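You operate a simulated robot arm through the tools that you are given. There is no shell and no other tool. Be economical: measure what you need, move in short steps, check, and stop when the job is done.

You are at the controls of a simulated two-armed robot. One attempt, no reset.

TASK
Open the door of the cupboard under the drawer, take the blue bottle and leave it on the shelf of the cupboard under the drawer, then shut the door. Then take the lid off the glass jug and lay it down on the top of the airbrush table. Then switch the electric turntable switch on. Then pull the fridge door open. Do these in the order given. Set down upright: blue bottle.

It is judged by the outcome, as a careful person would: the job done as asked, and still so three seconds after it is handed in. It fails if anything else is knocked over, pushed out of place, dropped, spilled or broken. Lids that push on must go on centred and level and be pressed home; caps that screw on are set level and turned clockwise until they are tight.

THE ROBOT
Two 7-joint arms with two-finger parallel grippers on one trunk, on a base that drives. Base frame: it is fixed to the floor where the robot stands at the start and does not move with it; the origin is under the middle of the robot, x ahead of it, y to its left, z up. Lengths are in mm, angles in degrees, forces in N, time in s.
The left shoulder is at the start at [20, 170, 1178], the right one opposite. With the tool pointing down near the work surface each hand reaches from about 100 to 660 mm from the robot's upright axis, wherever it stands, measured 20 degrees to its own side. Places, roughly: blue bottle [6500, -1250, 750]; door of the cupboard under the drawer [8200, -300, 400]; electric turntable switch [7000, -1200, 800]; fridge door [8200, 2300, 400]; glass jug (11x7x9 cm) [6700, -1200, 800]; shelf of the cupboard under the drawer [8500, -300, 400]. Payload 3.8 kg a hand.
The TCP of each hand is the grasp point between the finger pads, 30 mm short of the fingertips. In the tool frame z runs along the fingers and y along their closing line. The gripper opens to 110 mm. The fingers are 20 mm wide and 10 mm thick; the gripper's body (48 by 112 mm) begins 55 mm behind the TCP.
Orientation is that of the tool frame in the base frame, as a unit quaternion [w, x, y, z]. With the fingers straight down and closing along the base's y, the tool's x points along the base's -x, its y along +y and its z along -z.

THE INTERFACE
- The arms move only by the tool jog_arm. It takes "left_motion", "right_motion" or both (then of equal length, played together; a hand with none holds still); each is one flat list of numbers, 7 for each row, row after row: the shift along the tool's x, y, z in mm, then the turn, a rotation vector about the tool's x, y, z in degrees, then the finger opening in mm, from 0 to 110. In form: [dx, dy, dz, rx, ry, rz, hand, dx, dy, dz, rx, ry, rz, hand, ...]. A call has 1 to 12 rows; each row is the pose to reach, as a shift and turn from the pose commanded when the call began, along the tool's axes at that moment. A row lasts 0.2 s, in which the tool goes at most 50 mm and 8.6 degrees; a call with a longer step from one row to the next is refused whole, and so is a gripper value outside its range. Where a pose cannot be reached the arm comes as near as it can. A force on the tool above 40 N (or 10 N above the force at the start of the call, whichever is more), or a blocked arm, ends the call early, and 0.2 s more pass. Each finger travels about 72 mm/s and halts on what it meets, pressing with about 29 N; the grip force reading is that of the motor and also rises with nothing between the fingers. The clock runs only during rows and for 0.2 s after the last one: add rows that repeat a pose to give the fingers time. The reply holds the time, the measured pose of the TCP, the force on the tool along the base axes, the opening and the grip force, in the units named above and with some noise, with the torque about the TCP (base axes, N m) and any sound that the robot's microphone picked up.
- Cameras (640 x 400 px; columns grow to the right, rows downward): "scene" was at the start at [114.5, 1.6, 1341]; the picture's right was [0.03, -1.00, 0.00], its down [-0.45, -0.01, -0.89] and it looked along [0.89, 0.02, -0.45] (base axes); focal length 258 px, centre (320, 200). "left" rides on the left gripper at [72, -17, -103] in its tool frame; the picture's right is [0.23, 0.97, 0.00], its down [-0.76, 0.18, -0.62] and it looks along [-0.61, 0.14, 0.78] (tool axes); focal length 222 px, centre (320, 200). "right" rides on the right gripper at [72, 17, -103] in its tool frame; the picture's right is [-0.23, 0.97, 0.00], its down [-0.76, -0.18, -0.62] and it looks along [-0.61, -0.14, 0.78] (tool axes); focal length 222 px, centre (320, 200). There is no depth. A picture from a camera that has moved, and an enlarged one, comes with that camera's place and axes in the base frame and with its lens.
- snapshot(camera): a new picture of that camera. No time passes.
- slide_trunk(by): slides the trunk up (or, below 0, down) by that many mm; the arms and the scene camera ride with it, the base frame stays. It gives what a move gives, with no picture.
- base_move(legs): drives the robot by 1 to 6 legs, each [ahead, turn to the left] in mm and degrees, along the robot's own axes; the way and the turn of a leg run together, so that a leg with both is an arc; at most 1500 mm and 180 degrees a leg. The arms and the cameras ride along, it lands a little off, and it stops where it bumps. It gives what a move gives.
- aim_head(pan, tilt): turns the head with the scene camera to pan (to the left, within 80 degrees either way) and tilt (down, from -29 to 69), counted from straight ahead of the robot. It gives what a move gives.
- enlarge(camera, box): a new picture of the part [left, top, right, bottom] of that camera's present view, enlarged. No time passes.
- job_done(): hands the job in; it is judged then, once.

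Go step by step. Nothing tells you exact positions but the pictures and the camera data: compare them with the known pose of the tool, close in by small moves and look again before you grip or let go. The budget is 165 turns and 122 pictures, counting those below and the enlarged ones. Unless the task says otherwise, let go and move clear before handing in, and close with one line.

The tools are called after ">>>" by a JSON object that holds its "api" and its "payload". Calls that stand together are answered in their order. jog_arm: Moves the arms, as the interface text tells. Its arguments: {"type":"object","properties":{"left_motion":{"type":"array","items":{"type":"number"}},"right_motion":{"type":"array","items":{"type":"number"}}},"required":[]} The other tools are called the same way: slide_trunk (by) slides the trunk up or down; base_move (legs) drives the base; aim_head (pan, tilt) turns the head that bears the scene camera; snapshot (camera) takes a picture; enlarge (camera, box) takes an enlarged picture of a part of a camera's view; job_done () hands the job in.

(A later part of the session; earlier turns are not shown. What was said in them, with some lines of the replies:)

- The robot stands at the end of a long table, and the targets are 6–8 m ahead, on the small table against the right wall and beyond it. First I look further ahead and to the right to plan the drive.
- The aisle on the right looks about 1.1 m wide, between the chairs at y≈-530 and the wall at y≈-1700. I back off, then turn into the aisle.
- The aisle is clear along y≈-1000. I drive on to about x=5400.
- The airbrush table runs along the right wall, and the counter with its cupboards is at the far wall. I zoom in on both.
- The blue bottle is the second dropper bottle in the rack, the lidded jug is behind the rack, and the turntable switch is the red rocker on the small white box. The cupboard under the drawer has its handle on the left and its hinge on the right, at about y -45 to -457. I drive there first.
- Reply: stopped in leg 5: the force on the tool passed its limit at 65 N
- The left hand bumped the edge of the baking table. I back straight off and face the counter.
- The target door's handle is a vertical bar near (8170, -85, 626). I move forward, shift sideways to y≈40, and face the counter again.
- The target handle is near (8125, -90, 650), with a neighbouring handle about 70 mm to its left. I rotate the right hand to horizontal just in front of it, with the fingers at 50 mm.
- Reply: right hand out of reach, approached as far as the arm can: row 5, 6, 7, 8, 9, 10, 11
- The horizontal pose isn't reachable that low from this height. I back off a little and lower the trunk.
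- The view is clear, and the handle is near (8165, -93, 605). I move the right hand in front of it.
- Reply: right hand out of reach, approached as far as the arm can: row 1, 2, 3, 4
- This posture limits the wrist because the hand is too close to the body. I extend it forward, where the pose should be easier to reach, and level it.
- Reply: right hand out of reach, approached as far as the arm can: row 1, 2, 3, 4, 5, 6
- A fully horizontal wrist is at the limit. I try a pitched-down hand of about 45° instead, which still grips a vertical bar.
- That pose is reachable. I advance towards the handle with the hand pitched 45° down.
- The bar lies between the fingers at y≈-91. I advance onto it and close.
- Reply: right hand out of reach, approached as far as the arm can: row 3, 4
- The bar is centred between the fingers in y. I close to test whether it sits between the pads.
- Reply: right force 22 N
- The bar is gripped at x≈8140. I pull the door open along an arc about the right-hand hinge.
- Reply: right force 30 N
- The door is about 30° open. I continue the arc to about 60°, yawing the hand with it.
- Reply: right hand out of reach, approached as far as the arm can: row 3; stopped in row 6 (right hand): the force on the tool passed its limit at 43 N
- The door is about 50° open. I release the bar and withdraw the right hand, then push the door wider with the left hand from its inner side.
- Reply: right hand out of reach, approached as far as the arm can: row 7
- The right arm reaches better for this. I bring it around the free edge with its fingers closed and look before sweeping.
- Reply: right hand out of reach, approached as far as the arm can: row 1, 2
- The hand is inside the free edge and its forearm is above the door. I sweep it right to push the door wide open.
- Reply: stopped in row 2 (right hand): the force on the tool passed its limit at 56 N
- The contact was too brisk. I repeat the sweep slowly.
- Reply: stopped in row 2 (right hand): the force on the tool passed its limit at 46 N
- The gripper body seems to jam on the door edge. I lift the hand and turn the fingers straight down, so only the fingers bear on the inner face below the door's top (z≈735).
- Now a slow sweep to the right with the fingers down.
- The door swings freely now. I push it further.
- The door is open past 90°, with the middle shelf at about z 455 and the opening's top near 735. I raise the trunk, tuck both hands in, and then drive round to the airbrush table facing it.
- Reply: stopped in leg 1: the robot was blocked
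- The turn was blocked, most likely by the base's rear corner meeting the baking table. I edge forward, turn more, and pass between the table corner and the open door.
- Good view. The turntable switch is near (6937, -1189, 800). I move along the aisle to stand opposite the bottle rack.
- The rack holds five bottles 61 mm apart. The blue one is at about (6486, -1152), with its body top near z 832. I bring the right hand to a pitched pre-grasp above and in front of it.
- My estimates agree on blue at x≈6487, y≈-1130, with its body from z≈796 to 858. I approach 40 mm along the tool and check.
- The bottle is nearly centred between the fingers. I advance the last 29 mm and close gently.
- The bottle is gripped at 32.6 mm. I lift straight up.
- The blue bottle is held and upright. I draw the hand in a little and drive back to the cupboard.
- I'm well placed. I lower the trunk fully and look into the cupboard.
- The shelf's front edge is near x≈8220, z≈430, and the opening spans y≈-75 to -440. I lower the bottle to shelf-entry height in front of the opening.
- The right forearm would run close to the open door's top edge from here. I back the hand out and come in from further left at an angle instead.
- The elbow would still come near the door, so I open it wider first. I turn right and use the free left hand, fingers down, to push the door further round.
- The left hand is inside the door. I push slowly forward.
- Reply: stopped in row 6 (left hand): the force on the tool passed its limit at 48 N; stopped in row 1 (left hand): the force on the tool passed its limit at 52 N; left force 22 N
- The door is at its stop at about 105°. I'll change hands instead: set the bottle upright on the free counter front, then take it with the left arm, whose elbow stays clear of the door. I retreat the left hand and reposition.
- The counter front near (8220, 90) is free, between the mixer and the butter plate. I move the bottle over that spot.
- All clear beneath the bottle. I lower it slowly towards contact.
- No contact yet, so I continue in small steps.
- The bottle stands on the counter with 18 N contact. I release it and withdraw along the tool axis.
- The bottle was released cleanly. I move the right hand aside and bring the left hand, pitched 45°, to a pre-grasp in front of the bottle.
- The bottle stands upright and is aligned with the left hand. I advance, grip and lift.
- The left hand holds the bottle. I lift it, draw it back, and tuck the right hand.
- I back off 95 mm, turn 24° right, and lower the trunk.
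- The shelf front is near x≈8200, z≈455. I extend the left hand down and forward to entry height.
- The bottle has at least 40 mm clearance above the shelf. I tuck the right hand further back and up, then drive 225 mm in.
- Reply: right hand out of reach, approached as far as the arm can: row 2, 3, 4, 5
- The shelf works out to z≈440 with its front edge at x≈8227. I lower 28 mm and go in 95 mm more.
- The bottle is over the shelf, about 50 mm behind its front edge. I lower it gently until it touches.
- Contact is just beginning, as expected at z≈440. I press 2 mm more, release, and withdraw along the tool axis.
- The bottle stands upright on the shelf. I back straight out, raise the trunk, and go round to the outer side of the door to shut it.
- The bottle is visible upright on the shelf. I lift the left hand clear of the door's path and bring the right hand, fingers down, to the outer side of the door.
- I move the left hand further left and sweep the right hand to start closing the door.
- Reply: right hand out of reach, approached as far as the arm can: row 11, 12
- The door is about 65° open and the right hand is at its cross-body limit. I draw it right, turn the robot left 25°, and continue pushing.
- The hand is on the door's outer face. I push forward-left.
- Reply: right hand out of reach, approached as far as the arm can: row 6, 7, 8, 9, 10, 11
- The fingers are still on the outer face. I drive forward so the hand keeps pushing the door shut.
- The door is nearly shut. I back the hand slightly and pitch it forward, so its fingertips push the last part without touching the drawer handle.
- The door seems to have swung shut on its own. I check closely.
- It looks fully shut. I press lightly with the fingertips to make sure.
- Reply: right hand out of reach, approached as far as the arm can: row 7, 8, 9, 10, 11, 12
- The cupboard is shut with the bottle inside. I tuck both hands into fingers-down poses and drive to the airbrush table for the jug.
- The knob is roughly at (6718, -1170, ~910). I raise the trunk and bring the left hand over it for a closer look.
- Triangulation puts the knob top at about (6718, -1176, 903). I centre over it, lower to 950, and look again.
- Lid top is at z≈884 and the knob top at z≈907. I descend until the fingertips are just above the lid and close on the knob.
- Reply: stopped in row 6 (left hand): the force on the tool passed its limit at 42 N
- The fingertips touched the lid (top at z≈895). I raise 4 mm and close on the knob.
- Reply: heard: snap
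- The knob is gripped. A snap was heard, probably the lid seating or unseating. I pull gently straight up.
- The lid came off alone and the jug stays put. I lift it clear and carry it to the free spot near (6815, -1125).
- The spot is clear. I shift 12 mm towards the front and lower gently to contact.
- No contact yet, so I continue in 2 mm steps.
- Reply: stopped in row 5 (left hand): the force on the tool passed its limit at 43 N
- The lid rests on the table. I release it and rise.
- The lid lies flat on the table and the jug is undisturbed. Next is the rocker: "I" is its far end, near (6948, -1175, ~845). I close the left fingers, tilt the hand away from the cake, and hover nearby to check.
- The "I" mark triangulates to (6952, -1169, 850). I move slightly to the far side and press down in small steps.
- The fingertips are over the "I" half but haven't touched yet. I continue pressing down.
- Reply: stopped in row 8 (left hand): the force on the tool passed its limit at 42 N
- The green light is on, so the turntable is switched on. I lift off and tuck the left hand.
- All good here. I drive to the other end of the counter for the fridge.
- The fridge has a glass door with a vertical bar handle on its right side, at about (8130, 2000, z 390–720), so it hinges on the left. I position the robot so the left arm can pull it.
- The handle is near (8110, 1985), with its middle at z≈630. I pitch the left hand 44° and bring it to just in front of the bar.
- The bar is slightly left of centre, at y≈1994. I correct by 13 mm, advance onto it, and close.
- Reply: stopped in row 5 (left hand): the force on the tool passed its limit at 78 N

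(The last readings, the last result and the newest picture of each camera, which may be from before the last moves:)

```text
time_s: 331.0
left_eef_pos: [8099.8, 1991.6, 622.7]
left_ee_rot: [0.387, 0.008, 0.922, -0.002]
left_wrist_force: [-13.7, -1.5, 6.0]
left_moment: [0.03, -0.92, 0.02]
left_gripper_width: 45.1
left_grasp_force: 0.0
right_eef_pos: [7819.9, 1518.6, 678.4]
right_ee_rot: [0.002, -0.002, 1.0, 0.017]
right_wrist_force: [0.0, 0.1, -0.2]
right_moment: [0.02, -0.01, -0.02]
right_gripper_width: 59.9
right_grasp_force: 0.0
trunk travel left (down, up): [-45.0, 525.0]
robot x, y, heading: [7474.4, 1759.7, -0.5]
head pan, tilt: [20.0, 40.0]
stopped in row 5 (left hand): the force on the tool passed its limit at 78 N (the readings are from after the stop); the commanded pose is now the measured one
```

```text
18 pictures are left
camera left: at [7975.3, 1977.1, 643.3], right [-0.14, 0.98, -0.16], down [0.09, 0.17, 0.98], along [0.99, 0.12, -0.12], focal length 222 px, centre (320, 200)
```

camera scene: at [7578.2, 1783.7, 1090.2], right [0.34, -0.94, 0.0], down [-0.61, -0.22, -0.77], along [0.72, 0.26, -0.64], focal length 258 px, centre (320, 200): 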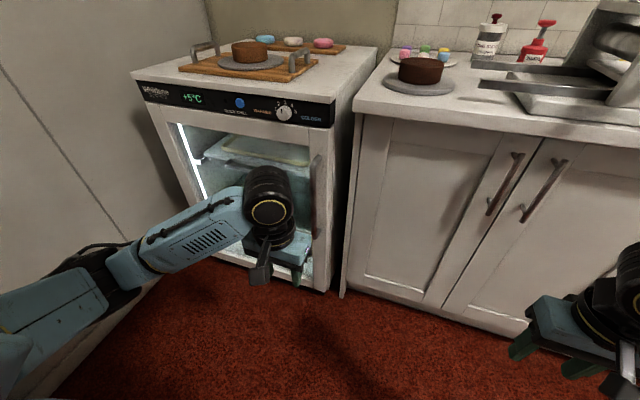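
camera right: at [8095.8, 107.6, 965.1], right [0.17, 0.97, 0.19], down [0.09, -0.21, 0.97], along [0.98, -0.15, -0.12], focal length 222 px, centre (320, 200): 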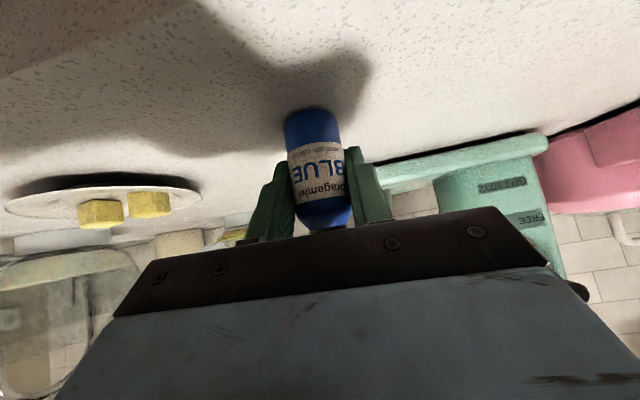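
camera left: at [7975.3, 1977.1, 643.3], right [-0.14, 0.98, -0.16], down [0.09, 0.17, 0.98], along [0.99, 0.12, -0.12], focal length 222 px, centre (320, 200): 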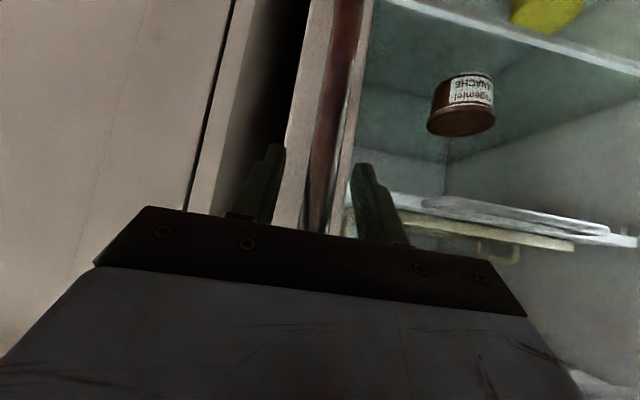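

The fingertips touched the door face, so I back off 8 mm and close on the bar.

>>> {"api": "jog_arm", "payload": {"left_motion": [5.6, 0, -5.7, 0, 0, 0, 40, 5.6, 0, -5.7, 0, 0, 0, 30, 5.6, 0, -5.7, 0, 0, 0, 20, 5.6, 0, -5.7, 0, 0, 0, 8, 5.6, 0, -5.7, 0, 0, 0, 0, 5.6, 0, -5.7, 0, 0, 0, 0]}}

>>> {"api": "snapshot", "payload": {"camera": "left"}}

```text
time_s: 332.4
left_eef_pos: [8093.7, 1990.8, 621.0]
left_ee_rot: [0.386, 0.008, 0.923, -0.003]
left_wrist_force: [0.9, -1.6, 0.1]
left_moment: [-0.28, -0.07, 0.03]
left_gripper_width: 17.6
left_grasp_force: 45.0
right_eef_pos: [7821.0, 1518.1, 677.1]
right_ee_rot: [0.0, -0.002, 1.0, 0.016]
right_wrist_force: [0.7, 0.7, 1.0]
right_moment: [0.0, 0.0, 0.04]
right_gripper_width: 60.3
right_grasp_force: 0.1
trunk travel left (down, up): [-45.0, 525.0]
robot x, y, heading: [7474.0, 1756.4, -0.5]
head pan, tilt: [20.0, 40.0]
```

```text
17 pictures are left
camera left: at [7968.6, 1976.8, 642.0], right [-0.14, 0.98, -0.16], down [0.09, 0.17, 0.98], along [0.99, 0.13, -0.12], focal length 222 px, centre (320, 200)
```

left: 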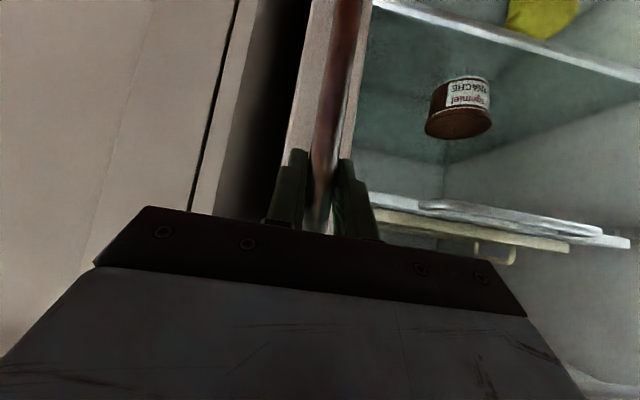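

The bar is gripped at 17.6 mm. I pull the door open along its arc about the left hinge.

>>> {"api": "jog_arm", "payload": {"left_motion": [7, 1, -7, 0, 0, 0, 0, 17.5, 3, -18, 0, 0, 0, 0, 34, 6, -35, 0, 0, 0, 0, 52, 11, -53, 0, 0, 0, 0, 69, 17, -70, 0, 0, 0, 0, 86, 24, -87, 0, 0, 0, 0, 102.5, 31, -104.5, 0, 0, 0, 0, 119, 40, -121, 0, 0, 0, 0, 135, 50, -137.5, 0, 0, 0, 0, 151, 61, -153.5, 0, 0, 0, 0, 166, 73, -169, 0, 0, 0, 0]}}

>>> {"api": "snapshot", "payload": {"camera": "scene"}}

```text
time_s: 334.8
left_eef_pos: [7883.0, 2051.8, 621.0]
left_ee_rot: [0.39, 0.007, 0.92, -0.018]
left_wrist_force: [-8.9, -18.0, -7.9]
left_moment: [1.36, 0.18, -0.12]
left_gripper_width: 18.2
left_grasp_force: 44.7
right_eef_pos: [7833.7, 1514.7, 668.9]
right_ee_rot: [-0.007, 0.0, 1.0, 0.018]
right_wrist_force: [0.8, -0.9, -0.5]
right_moment: [-0.04, 0.05, -0.02]
right_gripper_width: 59.9
right_grasp_force: 0.0
trunk travel left (down, up): [-45.0, 525.0]
robot x, y, heading: [7481.2, 1752.1, -1.3]
head pan, tilt: [20.0, 40.0]
```

```text
16 pictures are left
camera scene: at [7600.1, 1776.1, 1086.2], right [0.32, -0.95, -0.01], down [-0.62, -0.21, -0.76], along [0.71, 0.25, -0.65], focal length 258 px, centre (320, 200)
```

scene: 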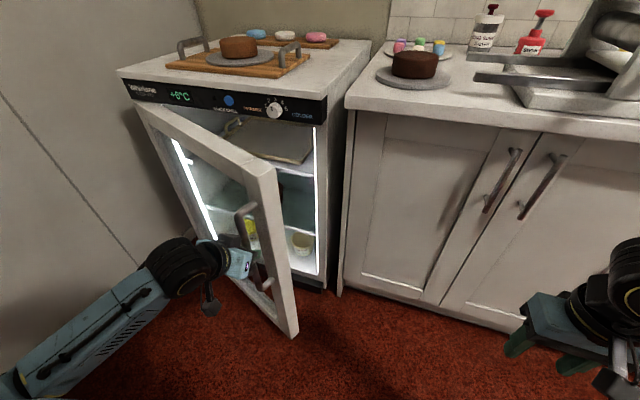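

The door is about 25° open. Backing while turning the base left matches the arc, so I use that to carry on pulling.

>>> {"api": "base_move", "payload": {"legs": [[-60, 10]]}}

>>> {"api": "snapshot", "payload": {"camera": "scene"}}

```text
time_s: 335.6
left_eef_pos: [7883.3, 2052.2, 627.7]
left_ee_rot: [0.396, -0.001, 0.918, -0.02]
left_wrist_force: [2.0, 4.9, -24.5]
left_moment: [1.36, 0.94, 0.08]
left_gripper_width: 18.4
left_grasp_force: 44.5
right_eef_pos: [7827.2, 1516.5, 675.8]
right_ee_rot: [-0.002, 0.002, 1.0, 0.016]
right_wrist_force: [-0.4, 0.8, 0.3]
right_moment: [0.01, 0.0, 0.02]
right_gripper_width: 59.9
right_grasp_force: 0.1
trunk travel left (down, up): [-45.0, 525.0]
robot x, y, heading: [7480.2, 1751.4, -2.5]
head pan, tilt: [20.0, 40.0]
stopped in leg 1: the robot was blocked; the commanded pose is now the measured one
```

```text
15 pictures are left
camera scene: at [7590.0, 1773.7, 1090.2], right [0.3, -0.96, 0.0], down [-0.62, -0.19, -0.76], along [0.73, 0.23, -0.65], focal length 258 px, centre (320, 200)
```

scene: 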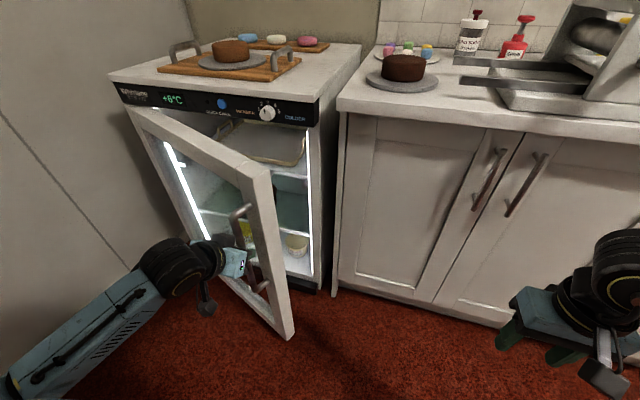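

The move was blocked, with the forearm near the door. I release the bar, back the hand out, and raise the trunk so I can push the door from inside with the fingers down.

>>> {"api": "jog_arm", "payload": {"left_motion": [0, 0, 0, 0, 0, 0, 25, 0, 0, 0, 0, 0, 0, 40, 0, 0, 0, 0, 0, 0, 44, 0, 0, -20, 0, 0, 0, 44, 0, 0, -45, 0, 0, 0, 44, 0, 0, -75, 0, 0, 0, 44, 0, 0, -105, 0, 0, 0, 44]}}

>>> {"api": "slide_trunk", "payload": {"by": 190}}

>>> {"api": "snapshot", "payload": {"camera": "scene"}}

```text
time_s: 337.2
left_eef_pos: [7841.4, 2049.7, 681.2]
left_ee_rot: [0.405, -0.013, 0.913, -0.034]
left_wrist_force: [-1.3, 0.3, 0.5]
left_moment: [0.03, 0.01, 0.02]
left_gripper_width: 43.9
left_grasp_force: 0.1
left hand out of reach, approached as far as the arm can: row 6, 7
right_eef_pos: [7827.1, 1505.6, 669.7]
right_ee_rot: [-0.005, 0.002, 1.0, 0.026]
right_wrist_force: [0.6, 0.2, -0.3]
right_moment: [0.02, -0.01, 0.02]
right_gripper_width: 59.7
right_grasp_force: 0.0
trunk travel left (down, up): [-45.0, 525.0]
robot x, y, heading: [7474.1, 1749.6, -2.9]
head pan, tilt: [20.0, 40.0]
```

```text
time_s: 338.3
left_eef_pos: [7827.8, 2049.9, 761.0]
left_ee_rot: [0.403, -0.059, 0.91, -0.074]
left_wrist_force: [0.2, -0.1, 0.9]
left_moment: [-0.04, -0.01, -0.05]
left_gripper_width: 43.9
left_grasp_force: 0.1
right_eef_pos: [7819.0, 1515.9, 770.6]
right_ee_rot: [0.0, 0.002, 1.0, 0.017]
right_wrist_force: [0.0, 1.7, 0.8]
right_moment: [-0.02, -0.02, 0.02]
right_gripper_width: 60.2
right_grasp_force: 0.1
trunk travel left (down, up): [-135.0, 435.0]
robot x, y, heading: [7475.1, 1756.0, -2.2]
head pan, tilt: [20.0, 40.0]
stopped: the arm was blocked; the commanded pose is now the measured one
```

```text
14 pictures are left
camera scene: at [7579.3, 1778.2, 1183.4], right [0.3, -0.95, 0.0], down [-0.61, -0.2, -0.77], along [0.73, 0.23, -0.64], focal length 258 px, centre (320, 200)
```

scene: 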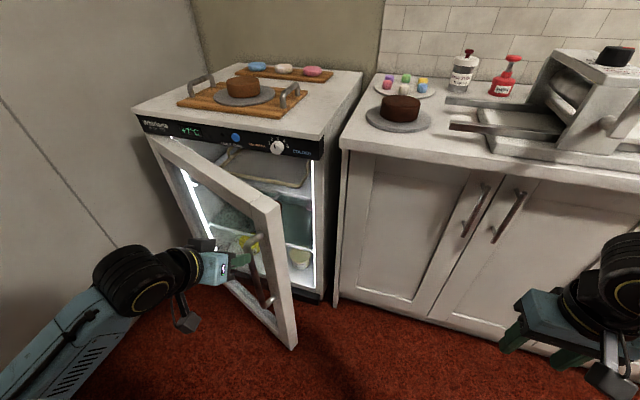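

The trunk was blocked, so the left elbow may be against the rack on the left. I look before moving further.

>>> {"api": "aim_head", "payload": {"pan": 65, "tilt": 40}}

>>> {"api": "snapshot", "payload": {"camera": "scene"}}

```text
time_s: 339.4
left_eef_pos: [7827.4, 2052.5, 759.0]
left_ee_rot: [0.404, -0.058, 0.91, -0.074]
left_wrist_force: [-0.1, 1.1, -0.4]
left_moment: [0.0, -0.01, 0.02]
left_gripper_width: 44.3
left_grasp_force: 0.2
right_eef_pos: [7818.9, 1517.4, 768.5]
right_ee_rot: [0.001, 0.002, 1.0, 0.017]
right_wrist_force: [-0.5, 0.6, 0.1]
right_moment: [0.0, 0.01, -0.02]
right_gripper_width: 59.9
right_grasp_force: 0.1
trunk travel left (down, up): [-135.0, 435.0]
robot x, y, heading: [7476.1, 1757.3, -2.3]
head pan, tilt: [65.0, 40.0]
```

```text
13 pictures are left
camera scene: at [7537.0, 1828.6, 1180.5], right [0.89, -0.46, 0.0], down [-0.29, -0.57, -0.77], along [0.35, 0.68, -0.64], focal length 258 px, centre (320, 200)
```

scene: 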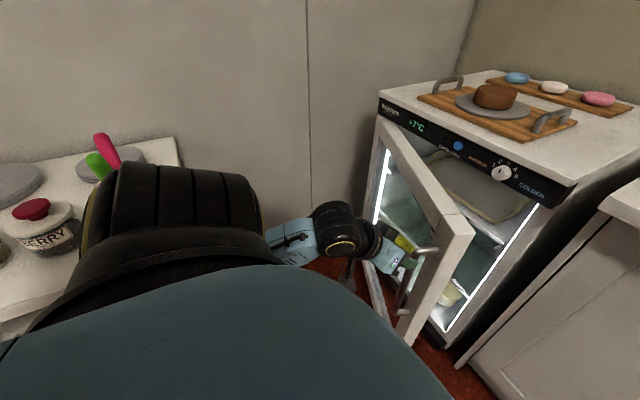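

The left elbow is close to the rack corner. I lower the trunk slightly to relieve it, then bring the left hand rightwards, away from the rack.

>>> {"api": "slide_trunk", "payload": {"by": -40}}

>>> {"api": "jog_arm", "payload": {"left_motion": [0, -25, 0, 0, 0, 0, 30, 0, -55, 0, 0, 0, 0, 15, 0, -90, 0, 0, 0, 0, 0, 0, -125, 0, 0, 0, 0, 0, 0, -160, 0, 0, 0, 0, 0, 0, -195, 0, 0, 0, 0, 0, 0, -230, 0, 0, 0, 0, 0]}}

>>> {"api": "snapshot", "payload": {"camera": "scene"}}

```text
time_s: 340.2
left_eef_pos: [7827.4, 2051.6, 718.7]
left_ee_rot: [0.403, -0.058, 0.91, -0.074]
left_wrist_force: [0.7, 0.1, -0.5]
left_moment: [0.01, -0.05, -0.02]
left_gripper_width: 43.8
left_grasp_force: 0.1
right_eef_pos: [7819.5, 1517.9, 726.4]
right_ee_rot: [0.0, 0.003, 1.0, 0.017]
right_wrist_force: [-1.0, -0.2, -1.0]
right_moment: [0.01, -0.01, -0.03]
right_gripper_width: 60.3
right_grasp_force: 0.0
trunk travel left (down, up): [-95.0, 475.0]
robot x, y, heading: [7476.2, 1753.5, -2.2]
head pan, tilt: [65.0, 40.0]
```

```text
time_s: 341.8
left_eef_pos: [7837.6, 1825.9, 760.6]
left_ee_rot: [0.403, -0.058, 0.91, -0.074]
left_wrist_force: [-0.4, 0.0, 0.0]
left_moment: [-0.03, 0.01, -0.01]
left_gripper_width: 0.1
left_grasp_force: 29.4
left hand out of reach, approached as far as the arm can: row 1, 2, 3, 4, 5
right_eef_pos: [7818.3, 1517.0, 727.4]
right_ee_rot: [0.001, 0.002, 1.0, 0.016]
right_wrist_force: [0.8, -0.3, -0.2]
right_moment: [0.0, 0.01, 0.03]
right_gripper_width: 59.9
right_grasp_force: 0.1
trunk travel left (down, up): [-95.0, 475.0]
robot x, y, heading: [7476.2, 1754.3, -1.9]
head pan, tilt: [65.0, 40.0]
```

```text
12 pictures are left
camera scene: at [7536.9, 1828.5, 1140.5], right [0.89, -0.46, 0.0], down [-0.29, -0.57, -0.77], along [0.35, 0.68, -0.64], focal length 258 px, centre (320, 200)
```

scene: 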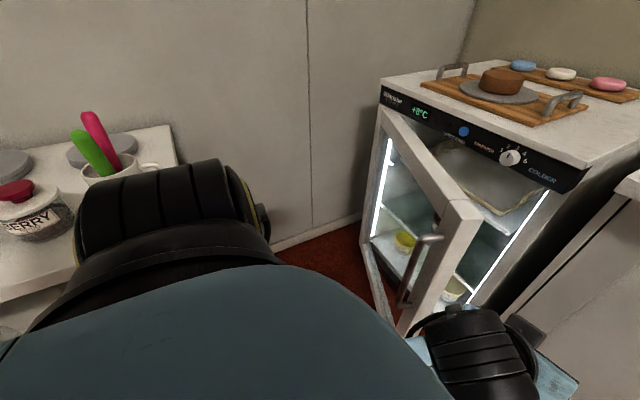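

The rack is undisturbed and the hand is clear of the door. I turn the left fingers down and bring them to the gap on the door's inner side.

>>> {"api": "jog_arm", "payload": {"left_motion": [-20, 3, 12, 0, 8, 0, 0, -45, 7, 28, 0, 16, 0, 0, -70, 11, 45, 0, 24, 0, 0, -95, 15, 63, 0, 32, 0, 0, -120, 20, 82, 0, 40, 0, 0, -147, 25, 101, 0, 47, 0, 0, -147, 25, 101, 0, 47, 0, 0]}}

>>> {"api": "aim_head", "payload": {"pan": 25, "tilt": 40}}

>>> {"api": "snapshot", "payload": {"camera": "scene"}}

```text
time_s: 343.4
left_eef_pos: [8046.9, 1861.5, 773.6]
left_ee_rot: [0.007, -0.023, 0.995, -0.092]
left_wrist_force: [0.1, -0.3, -0.5]
left_moment: [-0.01, -0.05, 0.0]
left_gripper_width: 0.1
left_grasp_force: 28.8
left hand out of reach, approached as far as the arm can: row 3, 4, 5, 6, 7
right_eef_pos: [7819.4, 1517.3, 729.0]
right_ee_rot: [0.001, 0.001, 1.0, 0.016]
right_wrist_force: [-0.1, -0.5, -0.2]
right_moment: [-0.02, 0.02, 0.0]
right_gripper_width: 60.2
right_grasp_force: 0.1
trunk travel left (down, up): [-95.0, 475.0]
robot x, y, heading: [7472.2, 1754.0, -2.1]
head pan, tilt: [65.0, 40.0]
```

```text
time_s: 344.5
left_eef_pos: [8047.8, 1862.6, 771.9]
left_ee_rot: [0.007, -0.024, 0.996, -0.091]
left_wrist_force: [-1.0, 0.3, -0.4]
left_moment: [-0.01, -0.01, 0.05]
left_gripper_width: 0.0
left_grasp_force: 29.0
right_eef_pos: [7820.0, 1517.1, 727.5]
right_ee_rot: [0.001, 0.001, 1.0, 0.016]
right_wrist_force: [-0.3, 0.1, -0.5]
right_moment: [-0.01, 0.0, 0.0]
right_gripper_width: 59.9
right_grasp_force: 0.1
trunk travel left (down, up): [-95.0, 475.0]
robot x, y, heading: [7478.1, 1754.1, -2.2]
head pan, tilt: [25.0, 40.0]
```

```text
11 pictures are left
camera scene: at [7576.4, 1786.0, 1140.5], right [0.39, -0.92, 0.0], down [-0.59, -0.25, -0.77], along [0.71, 0.3, -0.64], focal length 258 px, centre (320, 200)
```

scene: 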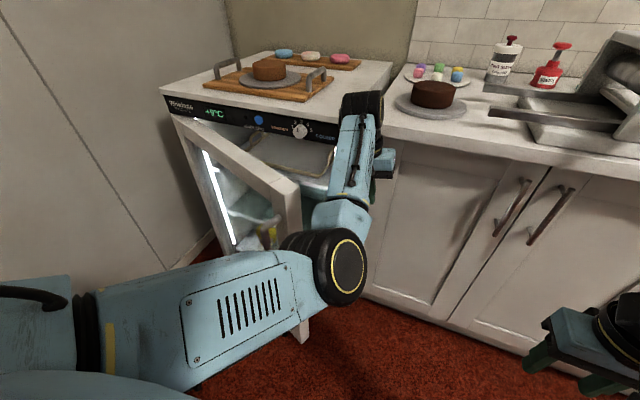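

The low elbow would foul the door edge. I raise the trunk so the forearm passes above the door (top ≈825), then lower just the fingers behind it.

>>> {"api": "slide_trunk", "payload": {"by": 210}}

>>> {"api": "jog_arm", "payload": {"left_motion": [8, 20, 5, 0, 0, 0, 0, 16, 45, 10, 0, 0, 0, 0, 24, 70, 40, 0, 0, 0, 0, 32, 95, 75, 0, 0, 0, 0, 36, 120, 110, 0, 0, 0, 0, 36, 140, 145, 0, 0, 0, 0, 36, 150, 175, 0, 0, 0, 0, 36, 150, 190, 0, 0, 0, 0]}}

>>> {"api": "snapshot", "payload": {"camera": "scene"}}

```text
time_s: 346.7
left_eef_pos: [8048.0, 1863.6, 982.3]
left_ee_rot: [0.007, -0.023, 0.995, -0.092]
left_wrist_force: [0.1, 0.3, 0.0]
left_moment: [0.0, 0.01, 0.01]
left_gripper_width: 0.1
left_grasp_force: 29.0
right_eef_pos: [7818.6, 1517.5, 938.1]
right_ee_rot: [0.0, 0.002, 1.0, 0.017]
right_wrist_force: [-0.2, 0.1, -0.4]
right_moment: [0.01, -0.01, 0.03]
right_gripper_width: 60.0
right_grasp_force: 0.0
trunk travel left (down, up): [-305.0, 265.0]
robot x, y, heading: [7474.4, 1755.8, -2.1]
head pan, tilt: [25.0, 40.0]
```

```text
time_s: 348.5
left_eef_pos: [8007.8, 1973.2, 767.0]
left_ee_rot: [0.008, -0.024, 0.996, -0.091]
left_wrist_force: [-0.3, -0.8, 0.3]
left_moment: [0.02, 0.02, 0.01]
left_gripper_width: 0.2
left_grasp_force: 28.8
left hand out of reach, approached as far as the arm can: row 1, 2
right_eef_pos: [7820.2, 1517.1, 938.0]
right_ee_rot: [0.0, 0.002, 1.0, 0.016]
right_wrist_force: [0.3, -0.1, -0.4]
right_moment: [0.01, -0.01, 0.02]
right_gripper_width: 60.0
right_grasp_force: 0.1
trunk travel left (down, up): [-305.0, 265.0]
robot x, y, heading: [7469.8, 1753.0, -2.5]
head pan, tilt: [25.0, 40.0]
```

```text
10 pictures are left
camera scene: at [7576.5, 1786.0, 1350.5], right [0.39, -0.92, 0.0], down [-0.59, -0.25, -0.77], along [0.71, 0.3, -0.64], focal length 258 px, centre (320, 200)
```

scene: 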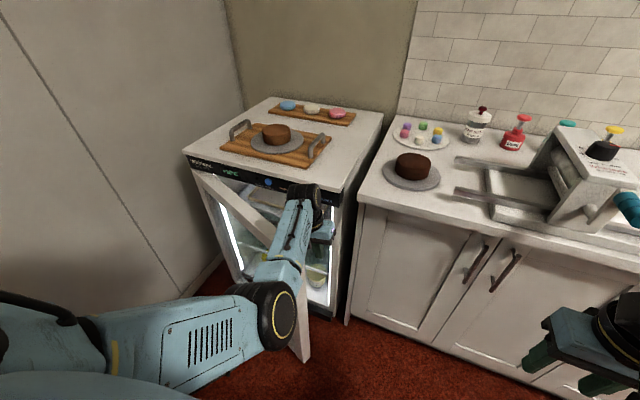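

The fingers are in the gap behind the door plane. I move left behind the door and then pull towards me slowly.

>>> {"api": "jog_arm", "payload": {"left_motion": [0, 35, -6, 0, 0, 0, 0, 0, 70, -12, 0, 0, 0, 0, 20, 85, -14, 0, 0, 0, 0, 45, 88, -14, 0, 0, 0, 0, 65, 92, -14, 0, 0, 0, 0, 80, 97, -15, 0, 0, 0, 0, 95, 103, -16, 0, 0, 0, 0, 110, 110, -17, 0, 0, 0, 0, 125, 118, -18, 0, 0, 0, 0, 140, 127, -20, 0, 0, 0, 0, 155, 136, -21, 0, 0, 0, 0, 170, 146, -23, 0, 0, 0, 0]}}

>>> {"api": "snapshot", "payload": {"camera": "scene"}}

```text
time_s: 351.1
left_eef_pos: [7831.1, 2113.6, 764.6]
left_ee_rot: [0.008, -0.024, 0.995, -0.092]
left_wrist_force: [0.6, 0.5, 0.6]
left_moment: [-0.02, 0.02, 0.02]
left_gripper_width: 0.0
left_grasp_force: 29.3
right_eef_pos: [7818.6, 1518.1, 937.8]
right_ee_rot: [0.001, 0.001, 1.0, 0.017]
right_wrist_force: [0.0, -0.1, -0.2]
right_moment: [0.0, 0.0, 0.0]
right_gripper_width: 60.1
right_grasp_force: 0.1
trunk travel left (down, up): [-305.0, 265.0]
robot x, y, heading: [7475.0, 1754.6, -2.1]
head pan, tilt: [25.0, 40.0]
```

```text
9 pictures are left
camera scene: at [7576.0, 1786.2, 1350.5], right [0.39, -0.92, 0.0], down [-0.59, -0.25, -0.77], along [0.71, 0.3, -0.64], focal length 258 px, centre (320, 200)
```

scene: 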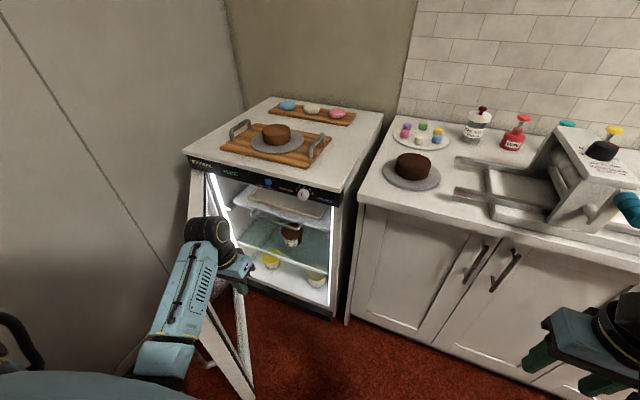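

The door is now about 45° open. To make it properly wide open I withdraw the left hand upwards, shift and turn the robot, and finish with the right hand from the inner side.

>>> {"api": "jog_arm", "payload": {"left_motion": [0, -20, -20, 0, 0, 0, 0, 0, -40, -45, 0, 0, 0, 0, 0, -65, -75, 0, 0, 0, 0, 0, -90, -105, 0, 0, 0, 0, 0, -115, -140, 0, 0, 0, 0, 0, -140, -175, 0, 0, 0, 0, 0, -160, -205, 0, 0, 0, 0]}}

>>> {"api": "base_move", "payload": {"legs": [[130, 0], [0, 77]]}}

>>> {"api": "aim_head", "payload": {"pan": -10, "tilt": 45}}

>>> {"api": "snapshot", "payload": {"camera": "scene"}}

```text
time_s: 352.7
left_eef_pos: [7836.8, 1994.4, 993.0]
left_ee_rot: [0.007, -0.023, 0.996, -0.091]
left_wrist_force: [0.6, -0.4, -1.0]
left_moment: [-0.01, -0.04, -0.01]
left_gripper_width: 0.0
left_grasp_force: 28.7
right_eef_pos: [7818.9, 1517.1, 937.4]
right_ee_rot: [0.0, 0.002, 1.0, 0.016]
right_wrist_force: [0.2, 0.2, -0.3]
right_moment: [0.02, 0.02, -0.01]
right_gripper_width: 59.7
right_grasp_force: 0.0
trunk travel left (down, up): [-305.0, 265.0]
robot x, y, heading: [7473.7, 1755.5, -2.2]
head pan, tilt: [25.0, 40.0]
```

```text
time_s: 357.4
left_eef_pos: [7448.1, 2154.4, 992.4]
left_ee_rot: [0.063, -0.641, 0.762, -0.066]
left_wrist_force: [-0.8, -0.9, -0.9]
left_moment: [-0.03, 0.0, 0.0]
left_gripper_width: 0.0
left_grasp_force: 29.4
right_eef_pos: [7909.4, 2035.1, 938.3]
right_ee_rot: [-0.009, -0.625, 0.781, 0.013]
right_wrist_force: [0.4, -0.6, 0.2]
right_moment: [0.0, 0.01, -0.02]
right_gripper_width: 59.8
right_grasp_force: 0.1
trunk travel left (down, up): [-305.0, 265.0]
robot x, y, heading: [7604.6, 1751.6, 75.4]
head pan, tilt: [25.0, 40.0]
```

```text
time_s: 358.4
left_eef_pos: [7448.0, 2154.4, 993.1]
left_ee_rot: [0.062, -0.642, 0.761, -0.067]
left_wrist_force: [-0.4, 0.1, 0.5]
left_moment: [-0.01, -0.01, -0.02]
left_gripper_width: 0.1
left_grasp_force: 29.0
right_eef_pos: [7909.1, 2034.4, 938.6]
right_ee_rot: [-0.009, -0.624, 0.781, 0.014]
right_wrist_force: [-1.1, 0.6, 0.9]
right_moment: [-0.01, 0.01, -0.01]
right_gripper_width: 60.0
right_grasp_force: 0.0
trunk travel left (down, up): [-305.0, 265.0]
robot x, y, heading: [7606.4, 1748.4, 75.2]
head pan, tilt: [-10.0, 45.0]
```

```text
8 pictures are left
camera scene: at [7645.1, 1843.3, 1343.2], right [0.91, -0.42, 0.0], down [-0.3, -0.64, -0.71], along [0.3, 0.64, -0.71], focal length 258 px, centre (320, 200)
```

scene: 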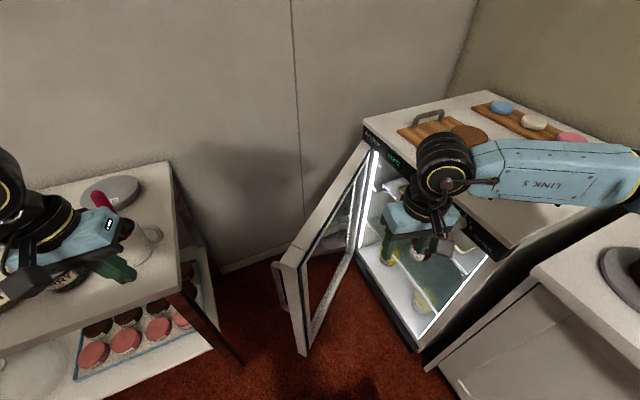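

The right hand is above the gap on the door's inner side. I lower its closed fingers and push the door wider.

>>> {"api": "jog_arm", "payload": {"right_motion": [0, 0, 40, 0, 0, 0, 30, 0, 0, 85, 0, 0, 0, 0, 0, 0, 130, 0, 0, 0, 0, 0, 0, 168, 0, 0, 0, 0, -17, 15, 168, 0, 0, 0, 0, -34, 30, 168, 0, 0, 0, 0, -51, 46, 168, 0, 0, 0, 0, -67, 61, 168, 0, 0, 0, 0, -84, 76, 168, 0, 0, 0, 0, -100, 90, 168, 0, 0, 0, 0, -116, 105, 168, 0, 0, 0, 0, -132, 119, 168, 0, 0, 0, 0]}}

>>> {"api": "jog_arm", "payload": {"right_motion": [-14, 13, 0, 0, 0, 0, 0, -28, 26, 0, 0, 0, 0, 0, -42, 38, 0, 0, 0, 0, 0, -56, 51, 0, 0, 0, 0, 0, -70, 64, 0, 0, 0, 0, 0, -84, 77, 0, 0, 0, 0, 0, -98, 90, 0, 0, 0, 0, 0, -112, 102, 0, 0, 0, 0, 0, -126, 114, 0, 0, 0, 0, 0, -140, 127, 0, 0, 0, 0, 0, -154, 139, 0, 0, 0, 0, 0]}}

>>> {"api": "snapshot", "payload": {"camera": "scene"}}

```text
time_s: 361.0
left_eef_pos: [7447.6, 2156.3, 993.9]
left_ee_rot: [0.062, -0.641, 0.762, -0.068]
left_wrist_force: [-0.3, -0.4, -0.3]
left_moment: [0.0, -0.04, -0.01]
left_gripper_width: 0.0
left_grasp_force: 29.7
right_eef_pos: [7816.3, 2193.2, 774.3]
right_ee_rot: [-0.01, -0.624, 0.781, 0.013]
right_wrist_force: [-0.3, -0.5, -0.3]
right_moment: [-0.04, 0.0, 0.0]
right_gripper_width: 0.3
right_grasp_force: 29.0
trunk travel left (down, up): [-305.0, 265.0]
robot x, y, heading: [7604.6, 1747.9, 75.4]
head pan, tilt: [-10.0, 45.0]
```

```text
time_s: 363.4
left_eef_pos: [7449.2, 2154.9, 992.1]
left_ee_rot: [0.064, -0.642, 0.761, -0.067]
left_wrist_force: [-0.1, -0.4, 0.3]
left_moment: [0.04, 0.01, -0.03]
left_gripper_width: 0.1
left_grasp_force: 28.9
right_eef_pos: [7742.4, 2285.7, 799.9]
right_ee_rot: [-0.01, -0.625, 0.781, 0.014]
right_wrist_force: [-0.4, -0.1, 0.7]
right_moment: [0.0, -0.01, -0.01]
right_gripper_width: 0.0
right_grasp_force: 28.9
right hand out of reach, approached as far as the arm can: row 6, 7, 8, 9, 10, 11
trunk travel left (down, up): [-305.0, 265.0]
robot x, y, heading: [7604.5, 1750.3, 75.3]
head pan, tilt: [-10.0, 45.0]
```

```text
7 pictures are left
camera scene: at [7644.9, 1843.2, 1343.2], right [0.91, -0.42, 0.0], down [-0.3, -0.64, -0.71], along [0.3, 0.64, -0.71], focal length 258 px, centre (320, 200)
```

scene: 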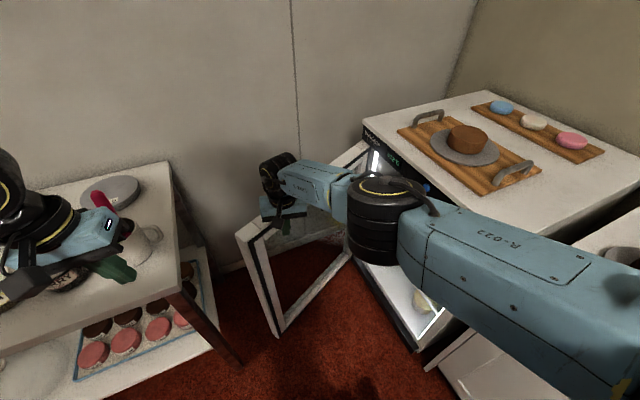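

The door is about 65–70° open. I lift the right hand straight up and clear of the door, and raise the left hand away from the rack.

>>> {"api": "jog_arm", "payload": {"right_motion": [4, -6, -30, 0, 0, 0, 0, 6, -8, -70, 0, 0, 0, 0, 8, -10, -110, 0, 0, 0, 0, 10, -15, -145, 0, 0, 0, 0, 30, -45, -150, 0, 0, 0, 0, 60, -80, -150, 0, 0, 0, 0, 90, -115, -150, 0, 0, 0, 0, 120, -150, -150, 0, 0, 0, 0, 150, -185, -150, 0, 0, 0, 0, 180, -215, -150, 0, 0, 0, 0], "left_motion": [0, 0, -15, 0, 0, 0, 0, 0, 0, -30, 0, 0, 0, 0, 0, 0, -45, 0, 0, 0, 0, 0, 0, -60, 0, 0, 0, 0, 15, -10, -65, 0, 0, 0, 0, 30, -20, -65, 0, 0, 0, 0, 45, -30, -65, 0, 0, 0, 0, 60, -40, -65, 0, 0, 0, 0, 60, -40, -65, 0, 0, 0, 0, 60, -40, -65, 0, 0, 0, 0]}}

>>> {"api": "snapshot", "payload": {"camera": "scene"}}

```text
time_s: 365.6
left_eef_pos: [7466.9, 2088.7, 1064.6]
left_ee_rot: [0.062, -0.642, 0.761, -0.066]
left_wrist_force: [0.7, -0.1, -0.9]
left_moment: [0.04, 0.02, -0.01]
left_gripper_width: 0.2
left_grasp_force: 29.4
right_eef_pos: [7916.5, 2060.9, 945.2]
right_ee_rot: [-0.009, -0.625, 0.781, 0.015]
right_wrist_force: [0.0, -0.5, -0.1]
right_moment: [0.04, -0.04, 0.0]
right_gripper_width: 0.0
right_grasp_force: 28.8
trunk travel left (down, up): [-305.0, 265.0]
robot x, y, heading: [7605.9, 1752.2, 75.4]
head pan, tilt: [-10.0, 45.0]
```

```text
6 pictures are left
camera scene: at [7645.7, 1842.3, 1343.3], right [0.91, -0.42, 0.0], down [-0.3, -0.64, -0.71], along [0.3, 0.64, -0.71], focal length 258 px, centre (320, 200)
```

scene: 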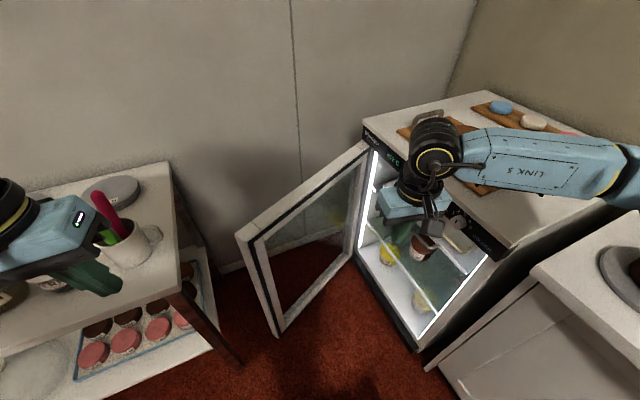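

The fridge door stands wide open and both hands are clear. The cupboard is shut with the bottle inside, the lid is on the airbrush table and the turntable is on, so I'm handing the job in.

>>> {"api": "job_done", "payload": {}}

```text
The job is handed in.
```

I did all four steps in the order given and handed the job in: the blue bottle stands upright on the shelf of the cupboard under the drawer with the door shut, the jug lid lies on the airbrush table, the turntable is on (green light), and the fridge door stands open about 65–70°.
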